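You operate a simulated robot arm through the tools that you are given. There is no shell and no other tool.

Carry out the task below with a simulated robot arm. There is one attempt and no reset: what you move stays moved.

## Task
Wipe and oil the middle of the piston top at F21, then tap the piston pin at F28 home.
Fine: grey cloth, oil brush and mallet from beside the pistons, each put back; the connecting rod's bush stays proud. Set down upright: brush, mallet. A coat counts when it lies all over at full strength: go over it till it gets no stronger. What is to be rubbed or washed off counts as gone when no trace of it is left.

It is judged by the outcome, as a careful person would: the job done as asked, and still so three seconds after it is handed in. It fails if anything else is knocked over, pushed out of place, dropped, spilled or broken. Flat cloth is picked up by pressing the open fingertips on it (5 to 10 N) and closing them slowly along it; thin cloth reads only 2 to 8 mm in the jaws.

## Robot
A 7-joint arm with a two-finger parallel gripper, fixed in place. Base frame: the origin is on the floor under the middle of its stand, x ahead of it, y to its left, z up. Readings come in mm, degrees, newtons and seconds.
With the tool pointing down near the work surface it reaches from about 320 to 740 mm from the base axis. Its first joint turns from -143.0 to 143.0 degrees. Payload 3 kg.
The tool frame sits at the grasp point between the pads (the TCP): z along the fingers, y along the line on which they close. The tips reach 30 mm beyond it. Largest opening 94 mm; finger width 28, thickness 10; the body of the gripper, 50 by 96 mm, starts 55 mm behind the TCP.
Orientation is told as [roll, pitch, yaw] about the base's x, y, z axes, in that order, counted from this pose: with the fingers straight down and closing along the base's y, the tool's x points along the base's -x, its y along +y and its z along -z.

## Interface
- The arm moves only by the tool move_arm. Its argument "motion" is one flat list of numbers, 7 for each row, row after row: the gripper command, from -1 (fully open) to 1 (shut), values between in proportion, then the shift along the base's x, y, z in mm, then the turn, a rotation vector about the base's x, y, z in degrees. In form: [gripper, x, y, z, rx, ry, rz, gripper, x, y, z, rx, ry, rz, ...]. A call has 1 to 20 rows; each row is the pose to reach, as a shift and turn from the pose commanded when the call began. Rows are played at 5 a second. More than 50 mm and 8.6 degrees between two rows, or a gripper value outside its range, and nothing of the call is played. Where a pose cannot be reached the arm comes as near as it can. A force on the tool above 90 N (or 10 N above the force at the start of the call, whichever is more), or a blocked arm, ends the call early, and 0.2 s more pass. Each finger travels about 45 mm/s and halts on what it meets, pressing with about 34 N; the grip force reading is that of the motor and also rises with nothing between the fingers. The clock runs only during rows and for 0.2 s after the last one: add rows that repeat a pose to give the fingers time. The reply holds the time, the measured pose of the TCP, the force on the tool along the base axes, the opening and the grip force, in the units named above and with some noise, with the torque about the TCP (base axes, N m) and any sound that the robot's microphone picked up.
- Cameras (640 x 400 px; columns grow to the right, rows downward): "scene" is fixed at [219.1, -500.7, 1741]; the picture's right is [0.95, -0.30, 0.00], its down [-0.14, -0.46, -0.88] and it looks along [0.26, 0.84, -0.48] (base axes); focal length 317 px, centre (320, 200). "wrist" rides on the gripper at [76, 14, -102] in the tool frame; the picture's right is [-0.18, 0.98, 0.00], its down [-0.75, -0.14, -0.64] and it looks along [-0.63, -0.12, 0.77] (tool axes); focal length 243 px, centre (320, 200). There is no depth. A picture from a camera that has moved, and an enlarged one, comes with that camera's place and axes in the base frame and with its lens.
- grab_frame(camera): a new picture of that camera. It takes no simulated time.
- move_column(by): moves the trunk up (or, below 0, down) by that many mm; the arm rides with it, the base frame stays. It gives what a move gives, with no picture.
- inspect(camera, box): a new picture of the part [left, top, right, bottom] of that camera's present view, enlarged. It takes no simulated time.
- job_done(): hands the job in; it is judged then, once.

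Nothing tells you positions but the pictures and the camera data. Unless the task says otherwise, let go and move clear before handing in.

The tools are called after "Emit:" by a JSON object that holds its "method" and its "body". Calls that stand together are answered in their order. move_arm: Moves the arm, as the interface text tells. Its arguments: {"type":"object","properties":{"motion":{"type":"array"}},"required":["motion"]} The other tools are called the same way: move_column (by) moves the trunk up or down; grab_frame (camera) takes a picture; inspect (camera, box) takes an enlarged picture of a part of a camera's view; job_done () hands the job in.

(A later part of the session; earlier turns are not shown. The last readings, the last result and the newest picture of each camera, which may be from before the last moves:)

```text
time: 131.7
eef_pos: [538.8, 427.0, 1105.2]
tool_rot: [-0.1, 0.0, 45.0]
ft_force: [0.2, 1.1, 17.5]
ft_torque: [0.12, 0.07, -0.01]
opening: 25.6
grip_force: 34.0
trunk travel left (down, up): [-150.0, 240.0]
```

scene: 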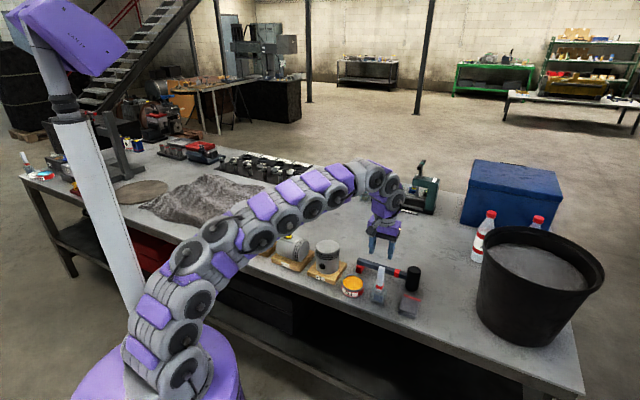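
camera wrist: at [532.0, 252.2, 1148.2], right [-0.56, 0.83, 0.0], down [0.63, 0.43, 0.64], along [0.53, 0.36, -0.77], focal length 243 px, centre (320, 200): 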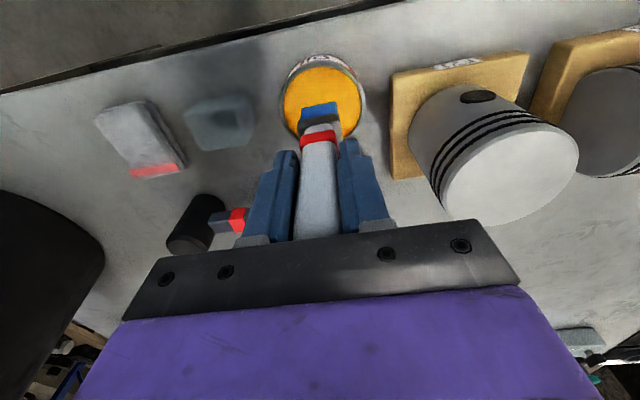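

Emit:
{"method": "move_arm", "body": {"motion": [0.8, -0.7, -13.4, 1, 0, 0, 0, 0.8, -12, -24.7, 1, 0, 0, 0, 0.8, -5.7, -31.1, 1, 0, 0, 0, 0.8, 1.4, -24, 1, 0, 0, 0, 0.8, 8.5, -17, 1, 0, 0, 0, 0.8, 15.6, -9.9, 1, 0, 0, 0, 0.8, 22.6, -2.8, 1, 0, 0, 0, 0.8, 31.1, 5.7, 1, 0, 0, 0, 0.8, 24.7, 12, 1, 0, 0, 0, 0.8, 17.7, 4.9, 1, 0, 0, 0, 0.8, 10.6, -2.1, 1, 0, 0, 0, 0.8, 3.5, -9.2, 1, 0, 0, 0, 0.8, -3.5, -16.3, 1, 0, 0, 0, 0.8, -12, -24.7, 1, 0, 0, 0, 0.8, -18.4, -18.4, 1, 0, 0, 0, 0.8, -11.3, -11.3, 1, 0, 0, 0, 0.8, -4.2, -4.2, 1, 0, 0, 0, 0.8, 2.8, 2.8, 1, 0, 0, 0, 0.8, 9.9, 9.9, 1, 0, 0, 0, 0.8, 18.4, 18.4, 1, 0, 0, 0]}}

Emit:
{"method": "move_arm", "body": {"motion": [0.8, -6.4, 6.3, 0, 0, 0, 0, 0.8, -13.5, -0.7, 0, 0, 0, 0, 0.8, -20.5, -7.8, 0, 0, 0, 0, 0.8, -27.6, -14.9, 0, 0, 0, 0, 0.8, -34.7, -21.9, 0, 0, 0, 0, 0.8, -43.1, -30.4, 0, 0, 0, 0, 0.8, -49.5, -24.1, 0, 0, 0, 0, 0.8, -42.4, -17, 0, 0, 0, 0, 0.8, -35.4, -9.9, 0, 0, 0, 0, 0.8, -28.3, -2.8, 0, 0, 0, 0, 0.8, -21.2, 4.2, 0, 0, 0, 0, 0.8, -12.7, 12.7, 0, 0, 0, 0, 0.8, -21.2, 4.2, 0, 0, 0, 0, 0.8, -28.3, -2.8, 0, 0, 0, 0, 0.8, -35.4, -9.9, 0, 0, 0, 0, 0.8, -42.4, -17, 0, 0, 0, 0, 0.8, -49.5, -24.1, 0, 0, 0, 0, 0.8, -43.1, -30.4, 0, 0, 0, 0, 0.8, -30.8, -24.4, 0, 0, 0, 0, 0.8, -18.4, -18.4, 0, 0, 0, 0]}}

Emit:
{"method": "inspect", "body": {"camera": "scene", "box": [310, 215, 350, 265]}}

```text
time: 135.9
eef_pos: [557.6, 444.1, 1101.9]
tool_rot: [0.1, 0.1, 45.0]
ft_force: [-1.6, -1.2, 6.5]
ft_torque: [-0.07, 0.13, -0.01]
opening: 25.4
grip_force: 34.2
trunk travel left (down, up): [-150.0, 240.0]
```

```text
time: 140.1
eef_pos: [540.9, 425.8, 1103.9]
tool_rot: [-0.1, 0.1, 45.0]
ft_force: [0.1, -0.2, -0.9]
ft_torque: [0.03, -0.03, 0.0]
opening: 24.9
grip_force: 34.0
trunk travel left (down, up): [-150.0, 240.0]
```

```text
8.00 times, centred on (330, 240) of scene
camera zoom: at [219.1, -500.7, 1741.0], right [0.95, -0.3, 0.0], down [-0.14, -0.46, -0.88], along [0.26, 0.84, -0.48], focal length 2536 px, centre (240, -120)
```

zoom: 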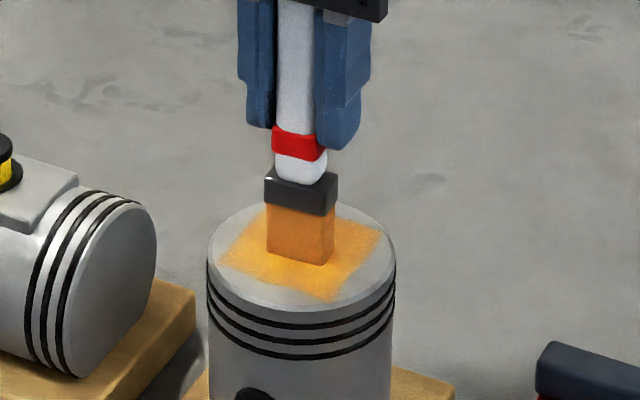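

Contact had faded to nothing by the end. I lift a little to the side and inspect the coat.

Emit:
{"method": "move_arm", "body": {"motion": [0.8, 0, 0, 15, 0, 0, 0, 0.8, 0, 0, 35, 0, 0, 0, 0.8, 20, -25, 35, 0, 0, 0, 0.8, 40, -60, 35, 0, 0, 0, 0.8, 50, -95, 35, 0, 0, 0, 0.8, 50, -95, 35, 0, 0, 0]}}

Emit:
{"method": "inspect", "body": {"camera": "scene", "box": [314, 236, 344, 256]}}

Emit:
{"method": "grab_frame", "body": {"camera": "wrist"}}

```text
time: 141.5
eef_pos: [591.1, 332.6, 1139.0]
tool_rot: [-0.1, 0.1, 45.0]
ft_force: [-0.7, 0.6, -2.0]
ft_torque: [-0.01, 0.02, -0.02]
opening: 25.0
grip_force: 34.0
trunk travel left (down, up): [-150.0, 240.0]
```

```text
16.00 times, centred on (329, 246) of scene
camera zoom: at [219.1, -500.7, 1741.0], right [0.95, -0.3, 0.0], down [-0.14, -0.46, -0.88], along [0.26, 0.84, -0.48], focal length 5073 px, centre (176, -536)
```

zoom: 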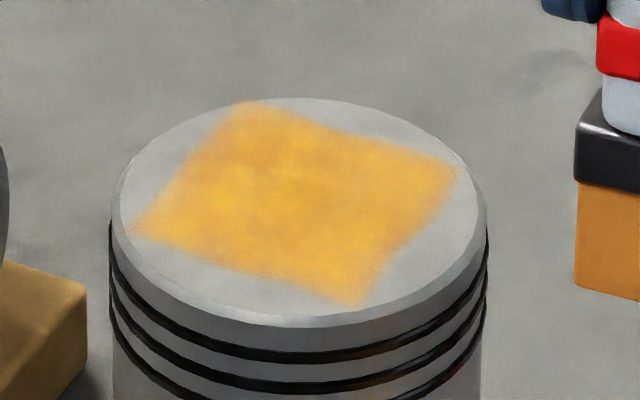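

```text
taken
camera wrist: at [528.3, 288.6, 1239.8], right [-0.57, 0.82, 0.0], down [0.63, 0.43, 0.64], along [0.53, 0.36, -0.77], focal length 243 px, centre (320, 200)
```

wrist: 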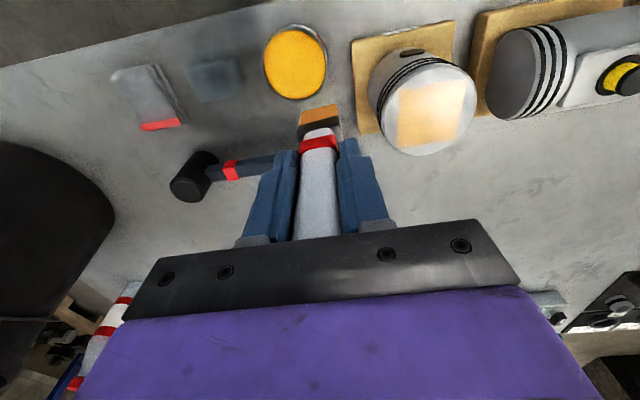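

Emit:
{"method": "inspect", "body": {"camera": "wrist", "box": [380, 50, 480, 160]}}

```text
3.64 times, centred on (430, 105) of wrist
camera zoom: at [528.3, 288.6, 1239.8], right [-0.57, 0.82, 0.0], down [0.63, 0.43, 0.64], along [0.53, 0.36, -0.77], focal length 882 px, centre (-80, 546)
```

zoom: 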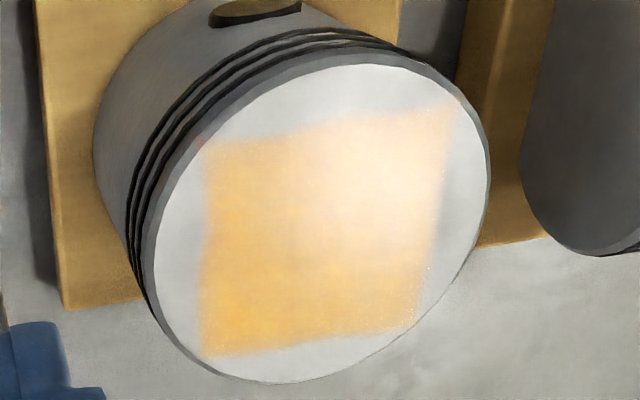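

The coat covers the square; I will load the brush once more and go over it again with steady pressure, to see whether it still gets stronger.

Emit:
{"method": "move_arm", "body": {"motion": [0.8, 3, -34, 0, 0, 0, 0, 0.8, 3, -34, -45, 0, 0, 0, 0.8, 3, -34, -90, 0, 0, 0, 0.8, 3, -34, -115, 0, 0, 0, 0.8, 3, -34, -121, 0, 0, 0, 0.8, 3, -34, -121, 0, 0, 0]}}

```text
time: 142.9
eef_pos: [592.6, 297.9, 1017.7]
tool_rot: [0.1, 0.2, 44.9]
ft_force: [-0.1, 0.1, -0.9]
ft_torque: [0.0, -0.02, 0.02]
opening: 24.6
grip_force: 34.0
trunk travel left (down, up): [-150.0, 240.0]
```

Emit:
{"method": "move_arm", "body": {"motion": [0.8, 0, 0, -1.5, 0, 0, 0, 0.8, 0, 0, -3, 0, 0, 0, 0.8, 0, 0, -3, 0, 0, 0]}}

```text
time: 143.7
eef_pos: [592.8, 298.9, 1014.0]
tool_rot: [-0.2, 0.1, 45.0]
ft_force: [0.6, -0.5, 0.6]
ft_torque: [0.06, 0.0, 0.03]
opening: 24.9
grip_force: 33.6
trunk travel left (down, up): [-150.0, 240.0]
```

Emit:
{"method": "move_arm", "body": {"motion": [0.8, 0, 0, -1, 0, 0, 0, 0.8, 0, 0, -1.5, 0, 0, 0, 0.8, 2, 2, -1.5, 0, 0, 0, 0.8, -2, -2, -1.5, 0, 0, 0, 0.8, 0, 0, -1.5, 0, 0, 0]}}

Emit:
{"method": "inspect", "body": {"camera": "scene", "box": [330, 250, 380, 310]}}

```text
time: 144.9
eef_pos: [591.1, 295.6, 1013.7]
tool_rot: [0.1, 0.1, 44.9]
ft_force: [-2.5, 0.0, 16.9]
ft_torque: [0.02, 0.29, -0.04]
opening: 24.8
grip_force: 33.7
trunk travel left (down, up): [-150.0, 240.0]
```

```text
6.67 times, centred on (355, 280) of scene
camera zoom: at [219.1, -500.7, 1741.0], right [0.95, -0.3, 0.0], down [-0.14, -0.46, -0.88], along [0.26, 0.84, -0.48], focal length 2114 px, centre (87, -333)
```

zoom: 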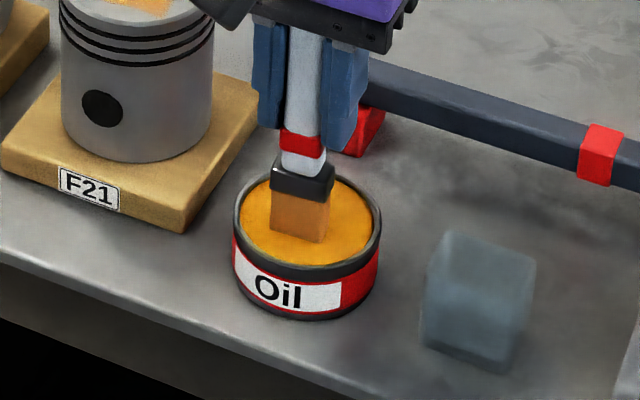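

Emit:
{"method": "move_arm", "body": {"motion": [0.8, 0, 0, 10, 0, 0, 0, 0.8, 0, 0, 50, 0, 0, 0, 0.8, 0, 0, 95, 0, 0, 0, 0.8, -3, 8, 128, 0, 0, 0, 0.8, -20, 48, 128, 0, 0, 0, 0.8, -38, 88, 128, 0, 0, 0, 0.8, -53, 130, 120, 0, 0, 0, 0.8, -53, 130, 98, 0, 0, 0, 0.8, -53, 130, 92, 0, 0, 0, 0.8, -53, 130, 92, 0, 0, 0]}}

```text
time: 147.1
eef_pos: [538.7, 427.1, 1104.8]
tool_rot: [0.0, 0.2, 45.1]
ft_force: [0.0, -1.2, -0.9]
ft_torque: [-0.03, -0.03, -0.03]
opening: 24.0
grip_force: 34.0
trunk travel left (down, up): [-150.0, 240.0]
```

Emit:
{"method": "move_arm", "body": {"motion": [0.8, 1, 0, -1, 0, 0, 0, 0.8, 1, 0, -2, 0, 0, 0, 0.8, 1, 0, -2, 0, 0, 0]}}

```text
time: 147.9
eef_pos: [541.4, 428.2, 1103.5]
tool_rot: [-0.1, 0.1, 45.0]
ft_force: [0.8, 0.7, 4.2]
ft_torque: [0.12, -0.01, -0.04]
opening: 23.6
grip_force: 33.6
trunk travel left (down, up): [-150.0, 240.0]
```

Emit:
{"method": "move_arm", "body": {"motion": [0.8, -0.7, -13.4, -0.4, 0, 0, 0, 0.8, -12, -24.7, -0.4, 0, 0, 0, 0.8, -5.7, -31.1, -0.4, 0, 0, 0, 0.8, 1.4, -24, -0.4, 0, 0, 0, 0.8, 8.5, -17, -0.4, 0, 0, 0, 0.8, 15.6, -9.9, -0.4, 0, 0, 0, 0.8, 22.6, -2.8, -0.4, 0, 0, 0, 0.8, 31.1, 5.7, -0.4, 0, 0, 0, 0.8, 24.7, 12, -0.4, 0, 0, 0, 0.8, 17.7, 4.9, -0.4, 0, 0, 0, 0.8, 10.6, -2.1, -0.4, 0, 0, 0, 0.8, 3.5, -9.2, -0.4, 0, 0, 0, 0.8, -3.5, -16.3, -0.4, 0, 0, 0, 0.8, -12, -24.7, -0.4, 0, 0, 0, 0.8, -18.4, -18.4, -0.4, 0, 0, 0, 0.8, -11.3, -11.3, -0.4, 0, 0, 0, 0.8, -4.2, -4.2, -0.4, 0, 0, 0, 0.8, 2.8, 2.8, -0.4, 0, 0, 0, 0.8, 9.9, 9.9, -0.4, 0, 0, 0, 0.8, 18.4, 18.4, -0.4, 0, 0, 0]}}

```text
time: 152.1
eef_pos: [557.7, 446.7, 1103.5]
tool_rot: [-0.1, 0.0, 45.0]
ft_force: [-2.5, 1.0, 9.7]
ft_torque: [0.08, 0.27, 0.01]
opening: 23.4
grip_force: 34.1
trunk travel left (down, up): [-150.0, 240.0]
```

Emit:
{"method": "move_arm", "body": {"motion": [0.8, -6.4, 6.3, 0, 0, 0, 0, 0.8, -13.5, -0.7, 0, 0, 0, 0, 0.8, -20.5, -7.8, 0, 0, 0, 0, 0.8, -27.6, -14.9, 0, 0, 0, 0, 0.8, -34.7, -21.9, 0, 0, 0, 0, 0.8, -43.1, -30.4, 0, 0, 0, 0, 0.8, -49.5, -24.1, 0, 0, 0, 0, 0.8, -42.4, -17, 0, 0, 0, 0, 0.8, -35.4, -9.9, 0, 0, 0, 0, 0.8, -28.3, -2.8, 0, 0, 0, 0, 0.8, -21.2, 4.2, 0, 0, 0, 0, 0.8, -12.7, 12.7, 0, 0, 0, 0, 0.8, -21.2, 4.2, 0, 0, 0, 0, 0.8, -28.3, -2.8, 0, 0, 0, 0, 0.8, -35.4, -9.9, 0, 0, 0, 0, 0.8, -42.4, -17, 0, 0, 0, 0, 0.8, -49.5, -24.1, 0, 0, 0, 0, 0.8, -43.1, -30.4, 0, 0, 0, 0, 0.8, -30.8, -24.4, 0, 0, 0, 0, 0.8, -18.4, -18.4, 0, 0, 0, 0]}}

Emit:
{"method": "inspect", "body": {"camera": "scene", "box": [310, 215, 350, 265]}}

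```text
time: 156.3
eef_pos: [541.4, 426.8, 1104.2]
tool_rot: [0.0, 0.1, 45.0]
ft_force: [1.5, -1.3, 6.6]
ft_torque: [0.03, -0.01, 0.01]
opening: 23.6
grip_force: 34.4
trunk travel left (down, up): [-150.0, 240.0]
```

```text
8.00 times, centred on (330, 240) of scene
camera zoom: at [219.1, -500.7, 1741.0], right [0.95, -0.3, 0.0], down [-0.14, -0.46, -0.88], along [0.26, 0.84, -0.48], focal length 2536 px, centre (240, -120)
```

zoom: 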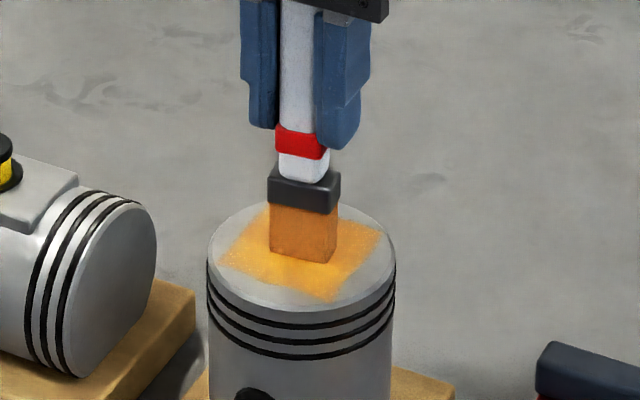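

Emit:
{"method": "move_arm", "body": {"motion": [0.8, 0, 0, 15, 0, 0, 0, 0.8, 0, 0, 35, 0, 0, 0, 0.8, 20, -25, 35, 0, 0, 0, 0.8, 40, -60, 35, 0, 0, 0, 0.8, 50, -95, 35, 0, 0, 0, 0.8, 50, -95, 35, 0, 0, 0]}}

Emit:
{"method": "inspect", "body": {"camera": "scene", "box": [314, 236, 344, 256]}}

Emit:
{"method": "inspect", "body": {"camera": "wrist", "box": [380, 50, 480, 160]}}

Emit:
{"method": "inspect", "body": {"camera": "wrist", "box": [260, 80, 400, 250]}}

```text
time: 157.7
eef_pos: [590.9, 333.5, 1137.8]
tool_rot: [-0.2, 0.1, 45.0]
ft_force: [-0.1, 0.8, -1.1]
ft_torque: [0.01, -0.03, 0.0]
opening: 23.8
grip_force: 34.1
trunk travel left (down, up): [-150.0, 240.0]
```

```text
16.00 times, centred on (329, 246) of scene
camera zoom: at [219.1, -500.7, 1741.0], right [0.95, -0.3, 0.0], down [-0.14, -0.46, -0.88], along [0.26, 0.84, -0.48], focal length 5073 px, centre (176, -536)
```

zoom: 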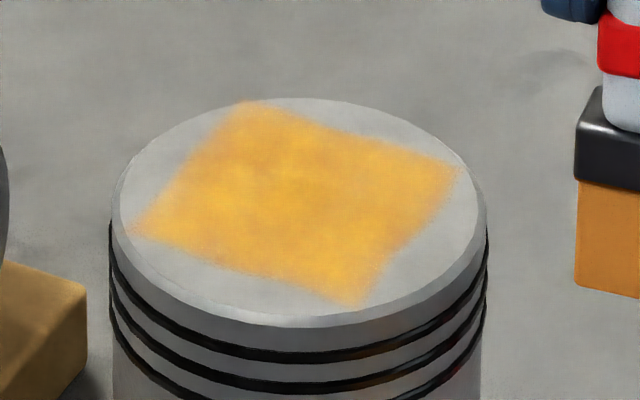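

```text
3.64 times, centred on (430, 105) of wrist
camera zoom: at [528.0, 289.9, 1239.0], right [-0.57, 0.82, 0.0], down [0.63, 0.43, 0.64], along [0.53, 0.36, -0.77], focal length 882 px, centre (-80, 546)
```

zoom: 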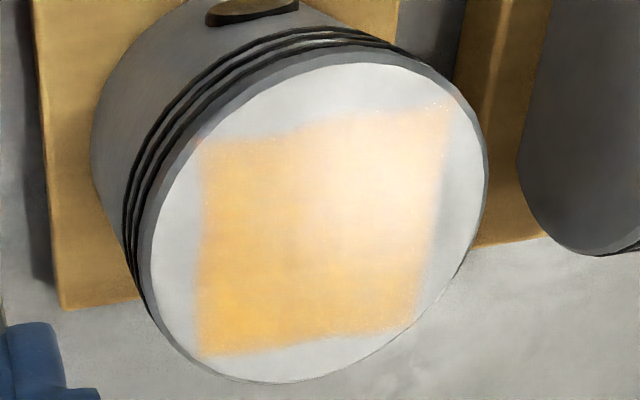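

```text
2.35 times, centred on (330, 165) of wrist
camera zoom: at [528.0, 289.9, 1239.0], right [-0.57, 0.82, 0.0], down [0.63, 0.43, 0.64], along [0.53, 0.36, -0.77], focal length 571 px, centre (296, 282)
```

zoom: 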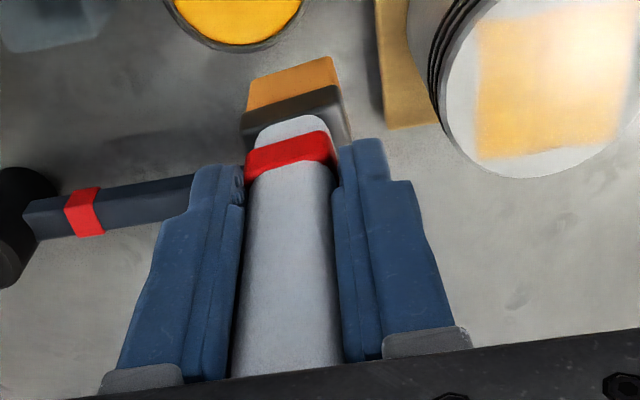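

The coat looks the same as after the previous pass, so it is near its full strength. One more pass around the edges to be sure.

Emit:
{"method": "move_arm", "body": {"motion": [0.8, -10, 35, 0, 0, 0, 0, 0.8, -30, 70, 0, 0, 0, 0, 0.8, -50, 95, 0, 0, 0, 0, 0.8, -50, 95, -20, 0, 0, 0, 0.8, -50, 95, -32, 0, 0, 0, 0.8, -50, 95, -34.5, 0, 0, 0, 0.8, -50, 95, -34.5, 0, 0, 0]}}

```text
time: 159.3
eef_pos: [540.7, 427.7, 1103.2]
tool_rot: [-0.1, 0.1, 45.0]
ft_force: [0.3, 0.3, -0.2]
ft_torque: [0.0, 0.0, -0.01]
opening: 23.6
grip_force: 34.1
trunk travel left (down, up): [-150.0, 240.0]
```

Emit:
{"method": "move_arm", "body": {"motion": [0.8, 0, 0, -1, 0, 0, 0, 0.8, 0, 0, -1.3, 0, 0, 0]}}

```text
time: 159.9
eef_pos: [540.2, 428.5, 1103.2]
tool_rot: [-0.1, 0.0, 45.0]
ft_force: [-1.4, 0.0, 9.2]
ft_torque: [0.09, 0.13, 0.01]
opening: 23.6
grip_force: 34.3
trunk travel left (down, up): [-150.0, 240.0]
```

Emit:
{"method": "move_arm", "body": {"motion": [0.8, -9.9, -9.9, 0, 0, 0, 0, 0.8, -19.1, -19.1, 0, 0, 0, 0, 0.8, -26.2, -12, 0, 0, 0, 0, 0.8, -33.2, -4.9, 0, 0, 0, 0, 0.8, -24.7, 3.5, 0, 0, 0, 0, 0.8, -16.3, 12, 0, 0, 0, 0, 0.8, -7.8, 20.5, 0, 0, 0, 0, 0.8, 0.7, 29, 0, 0, 0, 0, 0.8, 4.9, 33.2, 0, 0, 0, 0, 0.8, 12, 26.2, 0, 0, 0, 0, 0.8, 19.1, 19.1, 0, 0, 0, 0, 0.8, 26.2, 12, 0, 0, 0, 0, 0.8, 33.2, 4.9, 0, 0, 0, 0, 0.8, 24.7, -3.5, 0, 0, 0, 0, 0.8, 16.3, -12, 0, 0, 0, 0, 0.8, 7.8, -20.5, 0, 0, 0, 0, 0.8, -0.7, -29, 0, 0, 0, 0, 0.8, -4.9, -33.2, 0, 0, 0, 0, 0.8, -12, -26.2, 0, 0, 0, 0, 0.8, -14.1, -14.1, 0, 0, 0, 0]}}

```text
time: 164.1
eef_pos: [525.0, 412.7, 1102.6]
tool_rot: [-0.2, 0.1, 45.0]
ft_force: [1.8, -5.2, 12.2]
ft_torque: [-0.33, -0.11, 0.0]
opening: 23.8
grip_force: 33.9
trunk travel left (down, up): [-150.0, 240.0]
```

Emit:
{"method": "move_arm", "body": {"motion": [0.8, 8.5, 8.5, 0.2, 0, 0, 0, 0.8, 17, 17, 0.2, 0, 0, 0, 0.8, 25.5, 25.5, 0.2, 0, 0, 0, 0.8, 21.2, 35.3, 0.2, 0, 0, 0, 0.8, 12.7, 26.8, 0.2, 0, 0, 0, 0.8, 4.2, 18.3, 0.2, 0, 0, 0, 0.8, -4.3, 9.9, 0.2, 0, 0, 0, 0.8, -6.4, 0.7, 0.2, 0, 0, 0, 0.8, 7, -7.1, 0.2, 0, 0, 0, 0.8, 15.5, 1.4, 0.2, 0, 0, 0, 0.8, 24, 9.9, 0.2, 0, 0, 0, 0.8, 32.5, 18.3, 0.2, 0, 0, 0, 0.8, 25.5, 25.5, 0.2, 0, 0, 0, 0.8, 14.1, 14.1, 0.2, 0, 0, 0]}}

Emit:
{"method": "move_arm", "body": {"motion": [0.8, 0, 0, 15, 0, 0, 0, 0.8, 0, 0, 35, 0, 0, 0, 0.8, 20, -25, 35, 0, 0, 0, 0.8, 40, -60, 35, 0, 0, 0, 0.8, 50, -95, 35, 0, 0, 0, 0.8, 50, -95, 35, 0, 0, 0]}}

Emit:
{"method": "inspect", "body": {"camera": "scene", "box": [314, 236, 344, 256]}}

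Emit:
{"method": "inspect", "body": {"camera": "wrist", "box": [380, 50, 480, 160]}}

```text
time: 167.1
eef_pos: [540.7, 428.2, 1102.3]
tool_rot: [-0.1, 0.2, 45.1]
ft_force: [-1.6, -0.3, 5.8]
ft_torque: [0.09, 0.2, 0.03]
opening: 23.5
grip_force: 34.3
trunk travel left (down, up): [-150.0, 240.0]
```

```text
time: 168.5
eef_pos: [589.6, 333.4, 1137.2]
tool_rot: [-0.1, 0.1, 45.0]
ft_force: [0.5, 0.3, -1.2]
ft_torque: [-0.02, 0.01, 0.02]
opening: 23.5
grip_force: 34.3
trunk travel left (down, up): [-150.0, 240.0]
```

```text
16.00 times, centred on (329, 246) of scene
camera zoom: at [219.1, -500.7, 1741.0], right [0.95, -0.3, 0.0], down [-0.14, -0.46, -0.88], along [0.26, 0.84, -0.48], focal length 5073 px, centre (176, -536)
```

zoom: 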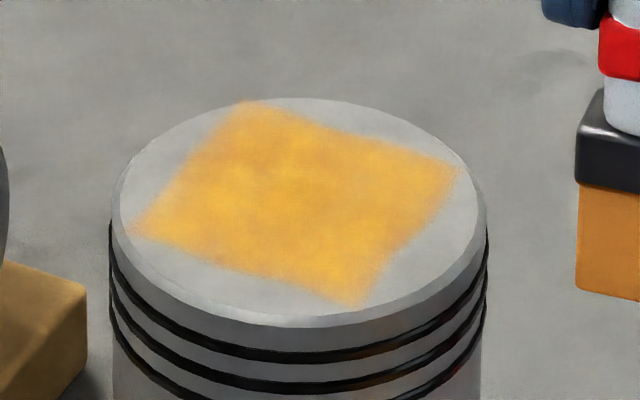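

```text
3.64 times, centred on (430, 105) of wrist
camera zoom: at [527.9, 289.0, 1238.2], right [-0.57, 0.82, 0.0], down [0.63, 0.43, 0.64], along [0.53, 0.36, -0.77], focal length 882 px, centre (-80, 546)
```

zoom: 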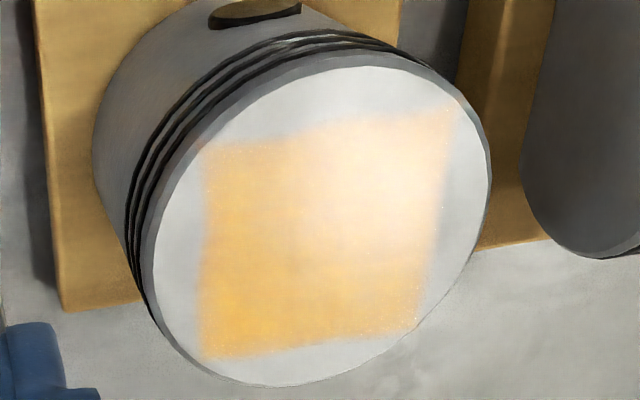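

The coat has not changed, so it is at full strength. Now the brush goes back to its stand. I move near it and look down at the stand's opening.

Emit:
{"method": "move_arm", "body": {"motion": [0.8, 15, -25, 0, 0, 0, 0, 0.8, 30, -50, 0, 0, 0, 0, 0.8, 50, -80, -5, 0, 0, 0, 0.8, 70, -105, -15, 0, 0, 0, 0.8, 76, -107, -25, 0, 0, 0, 0.8, 76, -107, -25, 0, 0, 0]}}

Emit:
{"method": "inspect", "body": {"camera": "wrist", "box": [260, 40, 380, 200]}}

Emit:
{"method": "inspect", "body": {"camera": "scene", "box": [350, 220, 420, 310]}}

```text
time: 169.9
eef_pos: [665.9, 226.0, 1111.4]
tool_rot: [-0.1, 0.0, 45.0]
ft_force: [0.0, 0.6, -1.2]
ft_torque: [-0.03, 0.03, 0.0]
opening: 23.5
grip_force: 34.1
trunk travel left (down, up): [-150.0, 240.0]
```

```text
2.50 times, centred on (320, 120) of wrist
camera zoom: at [603.5, 181.6, 1213.1], right [-0.56, 0.83, 0.0], down [0.63, 0.43, 0.64], along [0.53, 0.36, -0.77], focal length 606 px, centre (320, 400)
```

zoom: 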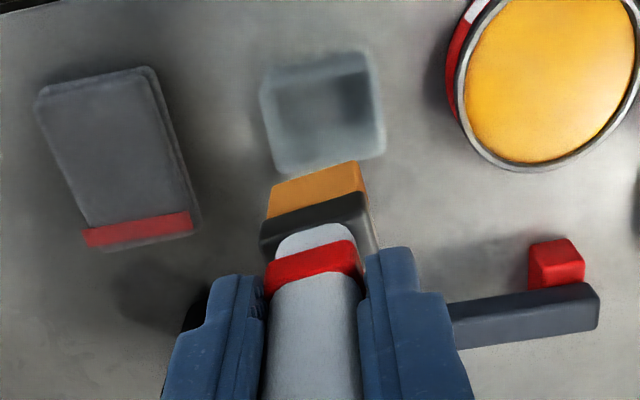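

```text
4.44 times, centred on (385, 265) of scene
camera zoom: at [219.1, -500.7, 1741.0], right [0.95, -0.3, 0.0], down [-0.14, -0.46, -0.88], along [0.26, 0.84, -0.48], focal length 1409 px, centre (31, -89)
```

zoom: 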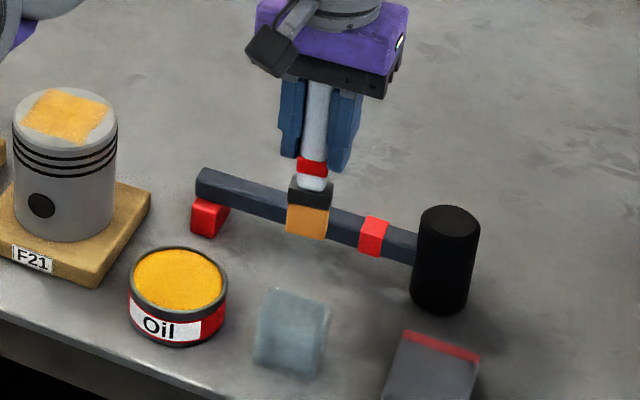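

Emit:
{"method": "inspect", "body": {"camera": "scene", "box": [362, 276, 398, 308]}}

Emit:
{"method": "inspect", "body": {"camera": "wrist", "box": [295, 45, 355, 125]}}

```text
12.50 times, centred on (380, 292) of scene
camera zoom: at [219.1, -500.7, 1741.0], right [0.95, -0.3, 0.0], down [-0.14, -0.46, -0.88], along [0.26, 0.84, -0.48], focal length 3963 px, centre (-430, -950)
```

zoom: 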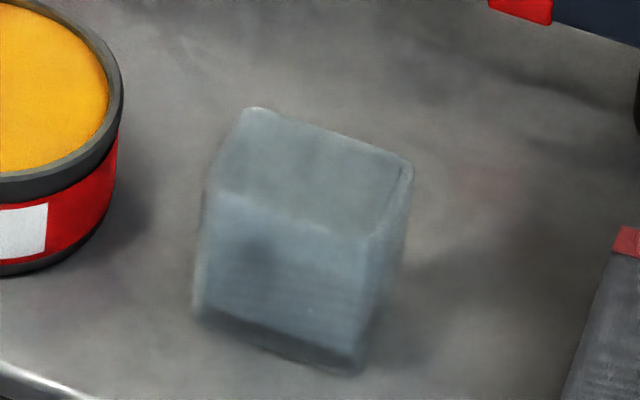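

```text
5.00 times, centred on (325, 85) of wrist
camera zoom: at [603.5, 181.6, 1213.1], right [-0.56, 0.83, 0.0], down [0.63, 0.43, 0.64], along [0.53, 0.36, -0.77], focal length 1213 px, centre (295, 775)
```

zoom: 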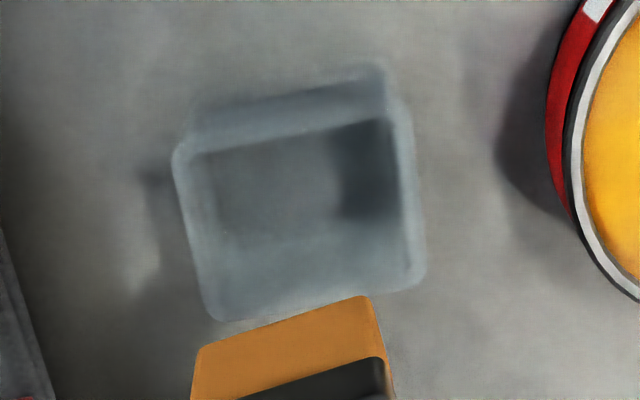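

The stand is a cup with a 49 by 36 mm rim, centred near (668, 228), its wide side at 135°; the brush points about 6° off that. I turn 6° to line up and lower to just above the rim.

Emit:
{"method": "move_arm", "body": {"motion": [0.8, 0.4, 1.5, 0, 0, 0, -3, 0.8, 0.4, 1.5, -25, 0, 0, -6, 0.8, 0.4, 1.5, -55, 0, 0, -6, 0.8, 0.4, 1.5, -80, 0, 0, -6, 0.8, 0.4, 1.5, -86, 0, 0, -6, 0.8, 0.4, 1.5, -86, 0, 0, -6]}}

Emit:
{"method": "inspect", "body": {"camera": "wrist", "box": [270, 60, 370, 200]}}

Emit:
{"method": "inspect", "body": {"camera": "scene", "box": [360, 260, 400, 310]}}

```text
time: 171.3
eef_pos: [667.5, 226.2, 1026.4]
tool_rot: [-0.1, 0.1, 39.0]
ft_force: [-0.8, -0.6, -0.6]
ft_torque: [-0.02, -0.01, -0.02]
opening: 23.6
grip_force: 34.4
trunk travel left (down, up): [-150.0, 240.0]
```

```text
2.86 times, centred on (320, 130) of wrist
camera zoom: at [600.0, 189.4, 1126.6], right [-0.48, 0.88, 0.0], down [0.68, 0.37, 0.64], along [0.56, 0.3, -0.77], focal length 693 px, centre (320, 400)
```

zoom: 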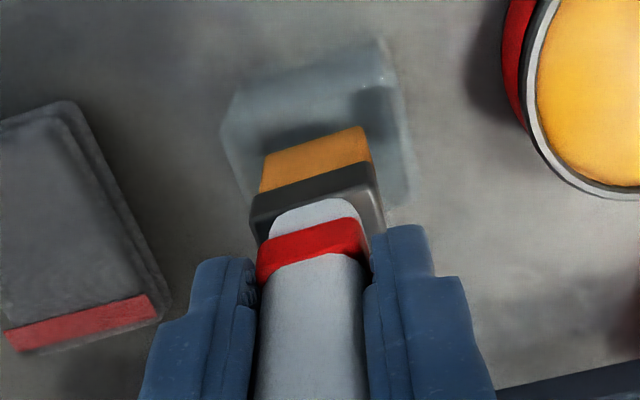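

```text
8.00 times, centred on (380, 285) of scene
camera zoom: at [219.1, -500.7, 1741.0], right [0.95, -0.3, 0.0], down [-0.14, -0.46, -0.88], along [0.26, 0.84, -0.48], focal length 2536 px, centre (-160, -480)
```

zoom: 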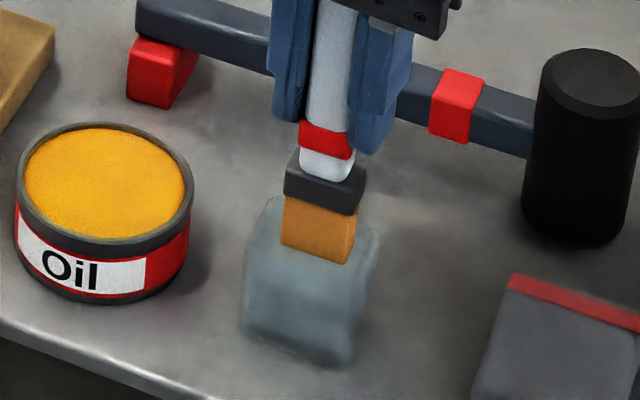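

Emit:
{"method": "inspect", "body": {"camera": "wrist", "box": [295, 65, 345, 140]}}

Emit:
{"method": "inspect", "body": {"camera": "scene", "box": [366, 274, 394, 306]}}

```text
5.33 times, centred on (320, 102) of wrist
camera zoom: at [600.0, 189.4, 1126.6], right [-0.48, 0.88, 0.0], down [0.68, 0.37, 0.64], along [0.56, 0.3, -0.77], focal length 1294 px, centre (320, 720)
```

zoom: 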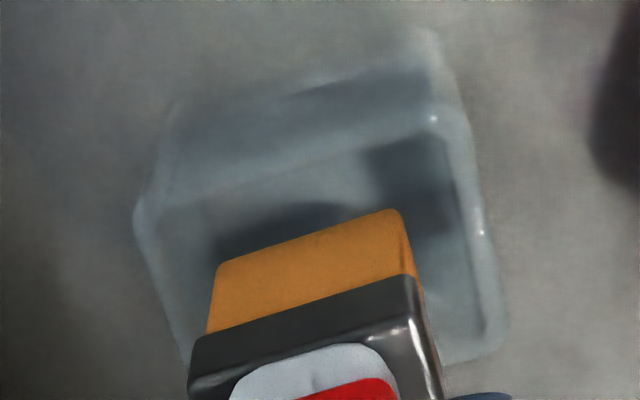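

```text
12.50 times, centred on (380, 290) of scene
camera zoom: at [219.1, -500.7, 1741.0], right [0.95, -0.3, 0.0], down [-0.14, -0.46, -0.88], along [0.26, 0.84, -0.48], focal length 3963 px, centre (-430, -925)
```

zoom: 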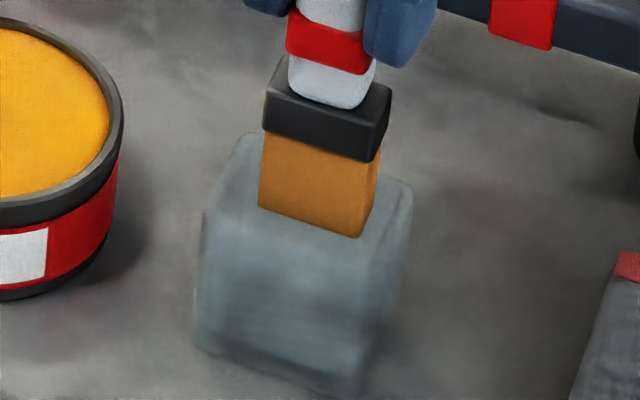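

The brush is lined up within 2 mm. I shift a hair and lower it into the cup step by step.

Emit:
{"method": "move_arm", "body": {"motion": [0.8, -1.2, 1.2, 0, 0, 0, 0, 0.8, -1.2, 1.2, -5, 0, 0, 0, 0.8, -1.2, 1.2, -12, 0, 0, 0, 0.8, -1.2, 1.2, -12, 0, 0, 0]}}

Emit:
{"method": "inspect", "body": {"camera": "scene", "box": [366, 274, 394, 306]}}

```text
time: 172.3
eef_pos: [665.0, 228.0, 1014.1]
tool_rot: [-0.1, 0.1, 39.0]
ft_force: [-0.2, 0.0, -1.0]
ft_torque: [0.02, -0.01, -0.02]
opening: 23.3
grip_force: 34.0
trunk travel left (down, up): [-150.0, 240.0]
```

```text
12.50 times, centred on (380, 290) of scene
camera zoom: at [219.1, -500.7, 1741.0], right [0.95, -0.3, 0.0], down [-0.14, -0.46, -0.88], along [0.26, 0.84, -0.48], focal length 3963 px, centre (-430, -925)
```

zoom: 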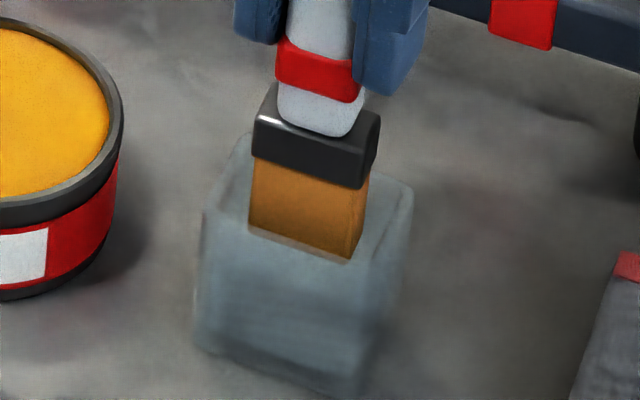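

Emit:
{"method": "move_arm", "body": {"motion": [0.8, 0, 0, -5, 0, 0, 0, 0.8, 0, 0, -10, 0, 0, 0, 0.8, 0, 0, -15, 0, 0, 0, 0.8, 0, 0, -15, 0, 0, 0]}}

Emit:
{"method": "inspect", "body": {"camera": "scene", "box": [366, 274, 394, 306]}}

```text
time: 173.3
eef_pos: [665.6, 228.6, 1000.2]
tool_rot: [0.0, 0.1, 39.1]
ft_force: [0.3, 0.1, -1.1]
ft_torque: [0.03, -0.04, -0.01]
opening: 23.5
grip_force: 34.1
trunk travel left (down, up): [-150.0, 240.0]
```

```text
12.50 times, centred on (380, 290) of scene
camera zoom: at [219.1, -500.7, 1741.0], right [0.95, -0.3, 0.0], down [-0.14, -0.46, -0.88], along [0.26, 0.84, -0.48], focal length 3963 px, centre (-430, -925)
```

zoom: 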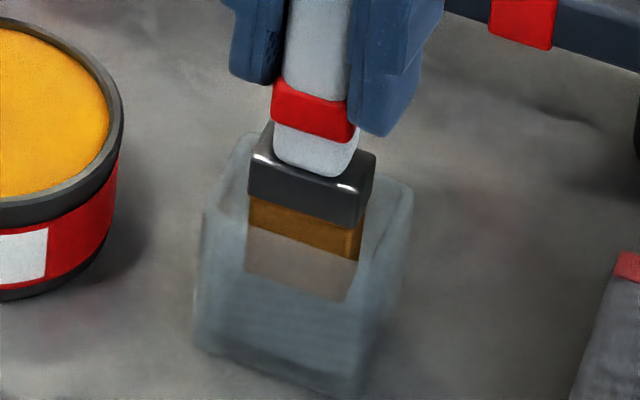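

The bristles are inside the cup. I keep lowering until it rests on the floor.

Emit:
{"method": "move_arm", "body": {"motion": [0.8, 0, 0, -4, 0, 0, 0, 0.8, 0, 0, -8, 0, 0, 0, 0.8, 0, 0, -12, 0, 0, 0, 0.8, 0, 0, -12, 0, 0, 0]}}

```text
time: 174.3
eef_pos: [664.8, 227.3, 987.9]
tool_rot: [-0.1, 0.0, 39.0]
ft_force: [0.0, -0.2, -1.1]
ft_torque: [0.0, -0.01, 0.05]
opening: 23.5
grip_force: 34.5
trunk travel left (down, up): [-150.0, 240.0]
```

Emit:
{"method": "move_arm", "body": {"motion": [0.8, 0, 0, -2, 0, 0, 0, 0.8, 0, 0, -3, 0, 0, 0, 0.8, 0, 0, -3, 0, 0, 0]}}

```text
time: 175.1
eef_pos: [665.7, 228.9, 983.4]
tool_rot: [0.0, 0.1, 39.0]
ft_force: [0.0, 0.1, -1.1]
ft_torque: [0.0, 0.01, 0.02]
opening: 23.3
grip_force: 33.9
trunk travel left (down, up): [-150.0, 240.0]
```

Emit:
{"method": "move_arm", "body": {"motion": [0.8, 0, 0, -1, 0, 0, 0, 0.8, 0, 0, -2, 0, 0, 0, 0.8, 0, 0, -2, 0, 0, 0]}}

```text
time: 175.9
eef_pos: [665.5, 227.5, 981.8]
tool_rot: [-0.1, 0.0, 39.0]
ft_force: [0.1, 0.1, -1.5]
ft_torque: [0.04, -0.01, 0.0]
opening: 23.7
grip_force: 34.0
trunk travel left (down, up): [-150.0, 240.0]
```

Emit:
{"method": "move_arm", "body": {"motion": [0.8, 0, 0, -1, 0, 0, 0, 0.8, 0, 0, -2, 0, 0, 0, 0.8, 0, 0, -2, 0, 0, 0]}}

Emit:
{"method": "inspect", "body": {"camera": "scene", "box": [366, 274, 394, 306]}}

```text
time: 176.7
eef_pos: [665.3, 228.6, 981.7]
tool_rot: [0.0, 0.0, 39.0]
ft_force: [-0.3, 0.1, 12.8]
ft_torque: [0.22, 0.15, 0.0]
opening: 23.4
grip_force: 34.7
trunk travel left (down, up): [-150.0, 240.0]
```

```text
12.50 times, centred on (380, 290) of scene
camera zoom: at [219.1, -500.7, 1741.0], right [0.95, -0.3, 0.0], down [-0.14, -0.46, -0.88], along [0.26, 0.84, -0.48], focal length 3963 px, centre (-430, -925)
```

zoom: 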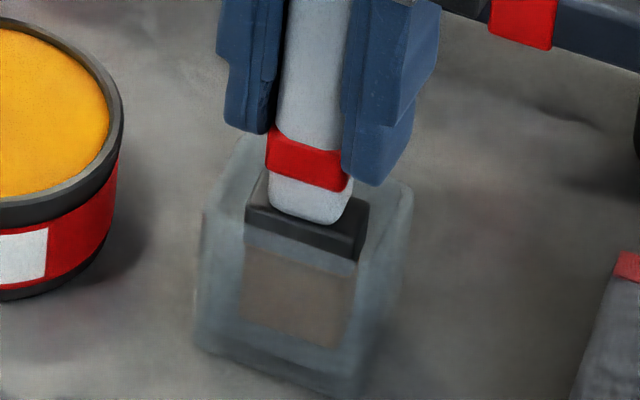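

The brush has touched bottom. I ease up slightly and open slowly.

Emit:
{"method": "move_arm", "body": {"motion": [0.8, 0, 0, 1.3, 0, 0, 0, 0.8, 0, 0, 1.3, 0, 0, 0, 0.48, 0, 0, 1.3, 0, 0, 0, 0.42, 0, 0, 1.3, 0, 0, 0, 0.36, 0, 0, 1.3, 0, 0, 0, 0.28, 0, 0, 1.3, 0, 0, 0, 0.1, 0, 0, 1.3, 0, 0, 0, 0, 0, 0, 1.3, 0, 0, 0]}}

Emit:
{"method": "inspect", "body": {"camera": "wrist", "box": [240, 60, 400, 250]}}

Emit:
{"method": "inspect", "body": {"camera": "scene", "box": [355, 240, 405, 310]}}

```text
time: 178.5
eef_pos: [665.0, 227.6, 980.8]
tool_rot: [0.0, 0.0, 39.0]
ft_force: [0.2, 0.2, -0.9]
ft_torque: [-0.01, 0.01, 0.01]
opening: 46.7
grip_force: 0.0
trunk travel left (down, up): [-150.0, 240.0]
```

```text
2.11 times, centred on (320, 155) of wrist
camera zoom: at [598.9, 190.8, 1082.5], right [-0.48, 0.88, 0.0], down [0.68, 0.37, 0.64], along [0.56, 0.3, -0.77], focal length 511 px, centre (320, 295)
```

zoom: 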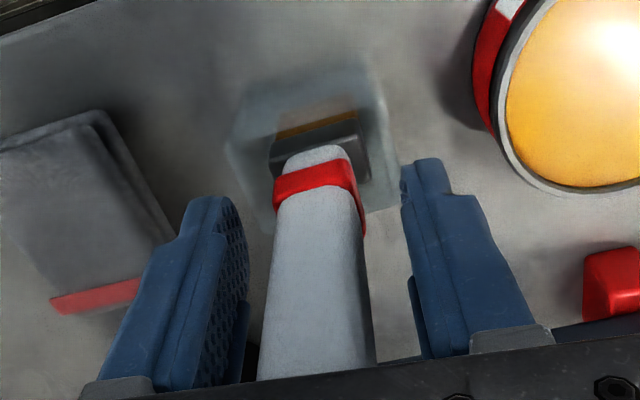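

```text
5.71 times, centred on (380, 275) of scene
camera zoom: at [219.1, -500.7, 1741.0], right [0.95, -0.3, 0.0], down [-0.14, -0.46, -0.88], along [0.26, 0.84, -0.48], focal length 1812 px, centre (-23, -229)
```

zoom: 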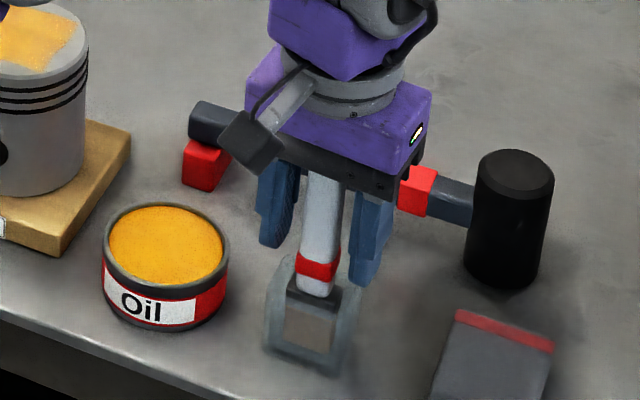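

The brush stands free. I rise straight up, clear of the handle.

Emit:
{"method": "move_arm", "body": {"motion": [0, 0, 0, 15, 0, 0, 0, 0, 0, 0, 40, 0, 0, 0, 0, 0, 0, 70, 0, 0, 0, 0, 0, 0, 100, 0, 0, 0, 0, 0, 0, 130, 0, 0, 0, 0, 0, 0, 130, 0, 0, 0]}}

Emit:
{"method": "grab_frame", "body": {"camera": "wrist"}}

Emit:
{"method": "inspect", "body": {"camera": "scene", "box": [340, 230, 430, 320]}}

```text
time: 179.9
eef_pos: [667.5, 228.0, 1111.2]
tool_rot: [-0.2, 0.2, 38.9]
ft_force: [0.2, 0.7, 0.5]
ft_torque: [-0.02, 0.04, -0.03]
opening: 47.0
grip_force: 0.0
trunk travel left (down, up): [-150.0, 240.0]
```

```text
taken
camera wrist: at [600.0, 190.6, 1212.8], right [-0.48, 0.88, 0.0], down [0.68, 0.37, 0.64], along [0.56, 0.3, -0.77], focal length 243 px, centre (320, 200)
```

wrist: 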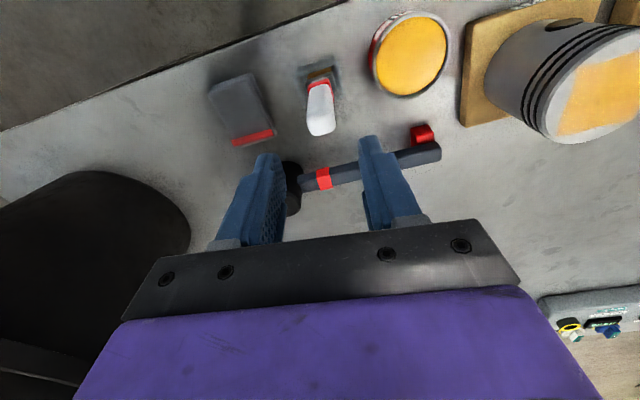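

```text
4.44 times, centred on (385, 275) of scene
camera zoom: at [219.1, -500.7, 1741.0], right [0.95, -0.3, 0.0], down [-0.14, -0.46, -0.88], along [0.26, 0.84, -0.48], focal length 1409 px, centre (31, -133)
```

zoom: 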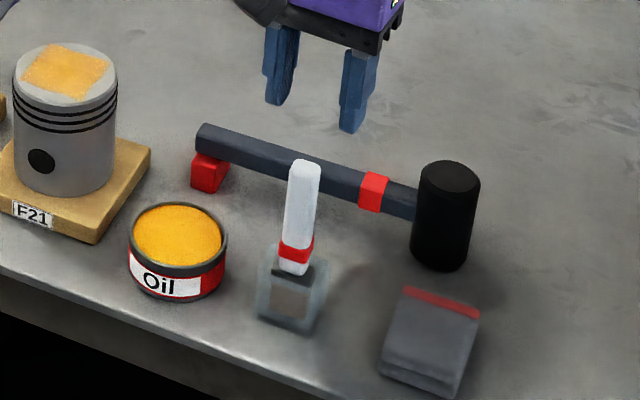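

The brush is back upright in its stand. Next the mallet: I measure its handle closely.

Emit:
{"method": "inspect", "body": {"camera": "wrist", "box": [270, 110, 460, 220]}}

Emit:
{"method": "inspect", "body": {"camera": "scene", "box": [350, 250, 430, 300]}}

```text
3.37 times, centred on (365, 165) of wrist
camera zoom: at [600.0, 190.6, 1212.8], right [-0.48, 0.88, 0.0], down [0.68, 0.37, 0.64], along [0.56, 0.3, -0.77], focal length 817 px, centre (168, 318)
```

zoom: 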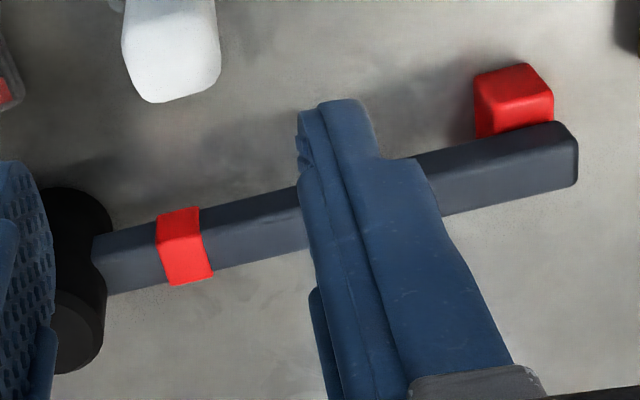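

```text
8.00 times, centred on (390, 275) of scene
camera zoom: at [219.1, -500.7, 1741.0], right [0.95, -0.3, 0.0], down [-0.14, -0.46, -0.88], along [0.26, 0.84, -0.48], focal length 2536 px, centre (-240, -400)
```

zoom: 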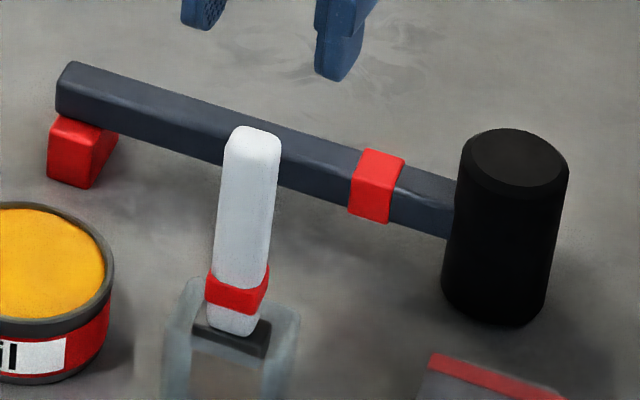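

The brush is back. The mallet's handle lies at r 785 to 820 mm, beyond the straight-down reach, so I'll need to lean the gripper outward about the handle's axis. First I turn the gripper to -48° (across the handle).

Emit:
{"method": "move_arm", "body": {"motion": [-0.1, 0, 5, 0, 0, 0, -8, -0.1, 0, 10, 0, 0, 0, -16, -0.1, 0, 15, 0, 0, 0, -24, -0.1, 0, 20, 0, 0, 0, -32, -0.1, 0, 25, 0, 0, 0, -40, -0.1, 0, 30, 0, 0, 0, -48, -0.1, 0, 35, 0, 0, 0, -56, -0.1, 0, 40, 0, 0, 0, -64, -0.1, 0, 40, 0, 0, 0, -72, -0.1, 0, 40, 0, 0, 0, -80, -0.1, 0, 40, 0, 0, 0, -87, -0.1, 0, 40, 0, 0, 0, -87]}}

Emit:
{"method": "grab_frame", "body": {"camera": "wrist"}}

Emit:
{"method": "grab_frame", "body": {"camera": "scene"}}

```text
time: 182.5
eef_pos: [666.9, 267.4, 1111.2]
tool_rot: [0.0, 0.0, -48.1]
ft_force: [-0.4, -0.2, 0.2]
ft_torque: [-0.02, 0.01, 0.02]
opening: 51.8
grip_force: 0.1
trunk travel left (down, up): [-150.0, 240.0]
```

```text
taken
camera wrist: at [627.2, 333.8, 1213.0], right [0.85, 0.52, 0.0], down [0.4, -0.65, 0.64], along [0.33, -0.55, -0.77], focal length 243 px, centre (320, 200)
```

wrist: 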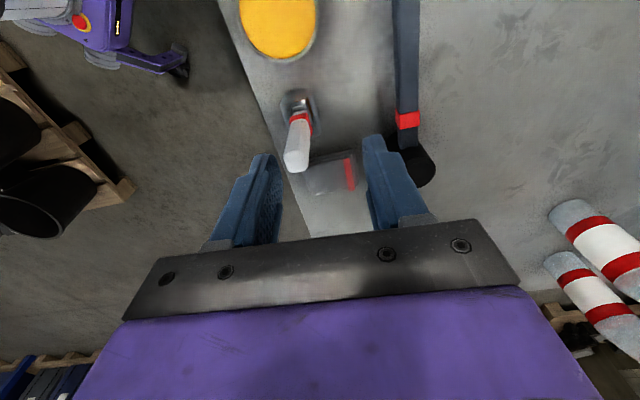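

```text
taken
```

scene: 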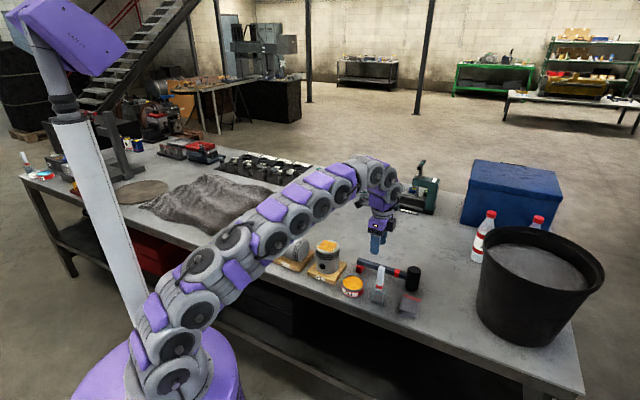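

Emit:
{"method": "inspect", "body": {"camera": "wrist", "box": [340, 0, 480, 190]}}

```text
2.11 times, centred on (410, 95) of wrist
camera zoom: at [627.2, 333.8, 1213.0], right [0.85, 0.52, 0.0], down [0.4, -0.65, 0.64], along [0.33, -0.55, -0.77], focal length 511 px, centre (130, 421)
```

zoom: 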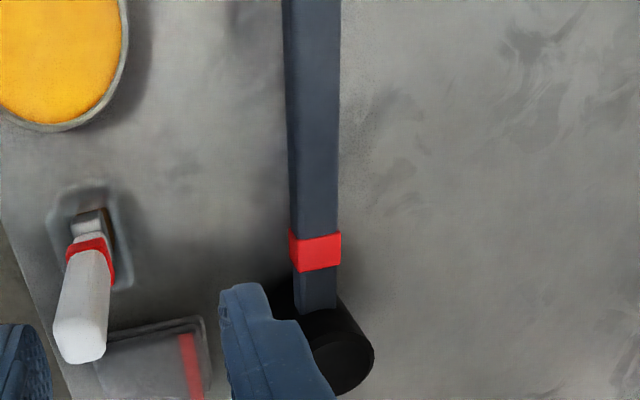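

The handle runs at -46°, its top at about z 925 and 20 mm thick; the grip point past the red ring is about (748, 322). I lean the gripper outward about the handle's axis while approaching high, to test the reach.

Emit:
{"method": "move_arm", "body": {"motion": [-0.1, 10, 8, -15, 2.8, -2.9, 0.5, -0.1, 22, 16, -35, 5.6, -5.8, 1, -0.1, 36, 26, -60, 8.3, -8.6, 1.5, -0.1, 50, 36, -85, 11.1, -11.5, 2, -0.1, 65, 45, -105, 12.5, -12.9, 2, -0.1, 81, 55, -120, 12.5, -12.9, 2, -0.1, 81, 55, -120, 12.5, -12.9, 2]}}

Emit:
{"method": "grab_frame", "body": {"camera": "wrist"}}

Emit:
{"method": "grab_frame", "body": {"camera": "scene"}}

```text
time: 184.1
eef_pos: [746.8, 322.3, 990.7]
tool_rot: [17.8, 0.3, -45.8]
ft_force: [-0.6, -0.8, 0.6]
ft_torque: [-0.03, 0.02, 0.04]
opening: 51.7
grip_force: 0.1
trunk travel left (down, up): [-150.0, 240.0]
```

```text
taken
camera wrist: at [682.9, 364.4, 1092.0], right [0.8, 0.52, 0.3], down [0.29, -0.77, 0.56], along [0.52, -0.36, -0.77], focal length 243 px, centre (320, 200)
```

wrist: 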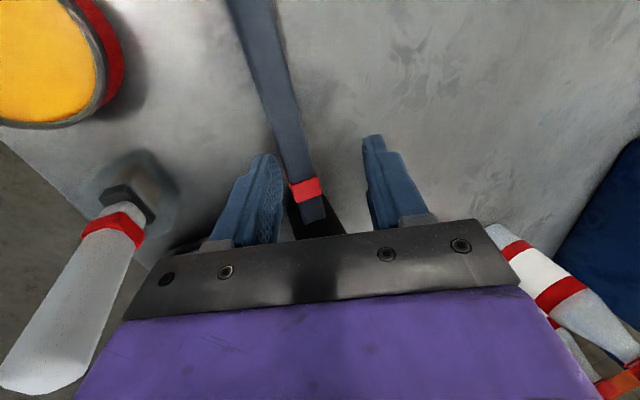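

```text
taken
```

scene: 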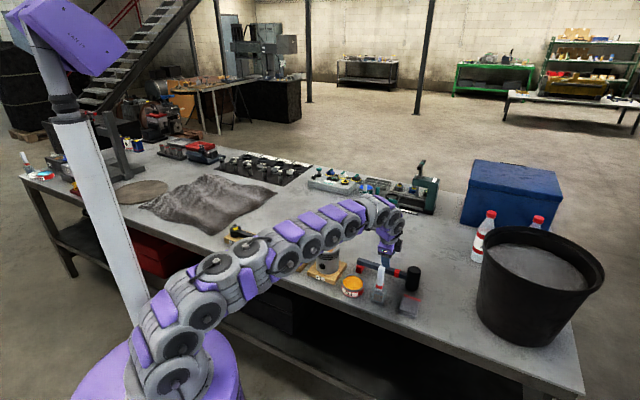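

The arm reaches with 18° of lean. I try with less lean to grip the handle more squarely.

Emit:
{"method": "move_arm", "body": {"motion": [-0.1, 0, 0, -15, -1.4, 1.4, 0, -0.1, 0, 0, -25, -2.8, 2.9, 0, -0.1, 0, 0, -30, -4.2, 4.3, 0, -0.1, 0, 0, -30, -4.2, 4.3, 0]}}

Emit:
{"method": "inspect", "body": {"camera": "scene", "box": [350, 220, 430, 310]}}

```text
time: 185.1
eef_pos: [747.7, 324.3, 965.2]
tool_rot: [13.7, 0.4, -45.9]
ft_force: [-0.6, -0.2, 0.0]
ft_torque: [0.0, 0.02, -0.03]
opening: 51.7
grip_force: 0.0
out of reach, approached as far as the arm can: row 3, 4
trunk travel left (down, up): [-150.0, 240.0]
```

```text
4.44 times, centred on (390, 265) of scene
camera zoom: at [219.1, -500.7, 1741.0], right [0.95, -0.3, 0.0], down [-0.14, -0.46, -0.88], along [0.26, 0.84, -0.48], focal length 1409 px, centre (9, -89)
```

zoom: 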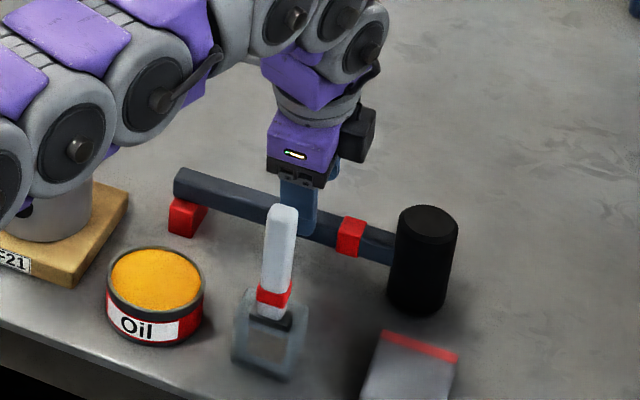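

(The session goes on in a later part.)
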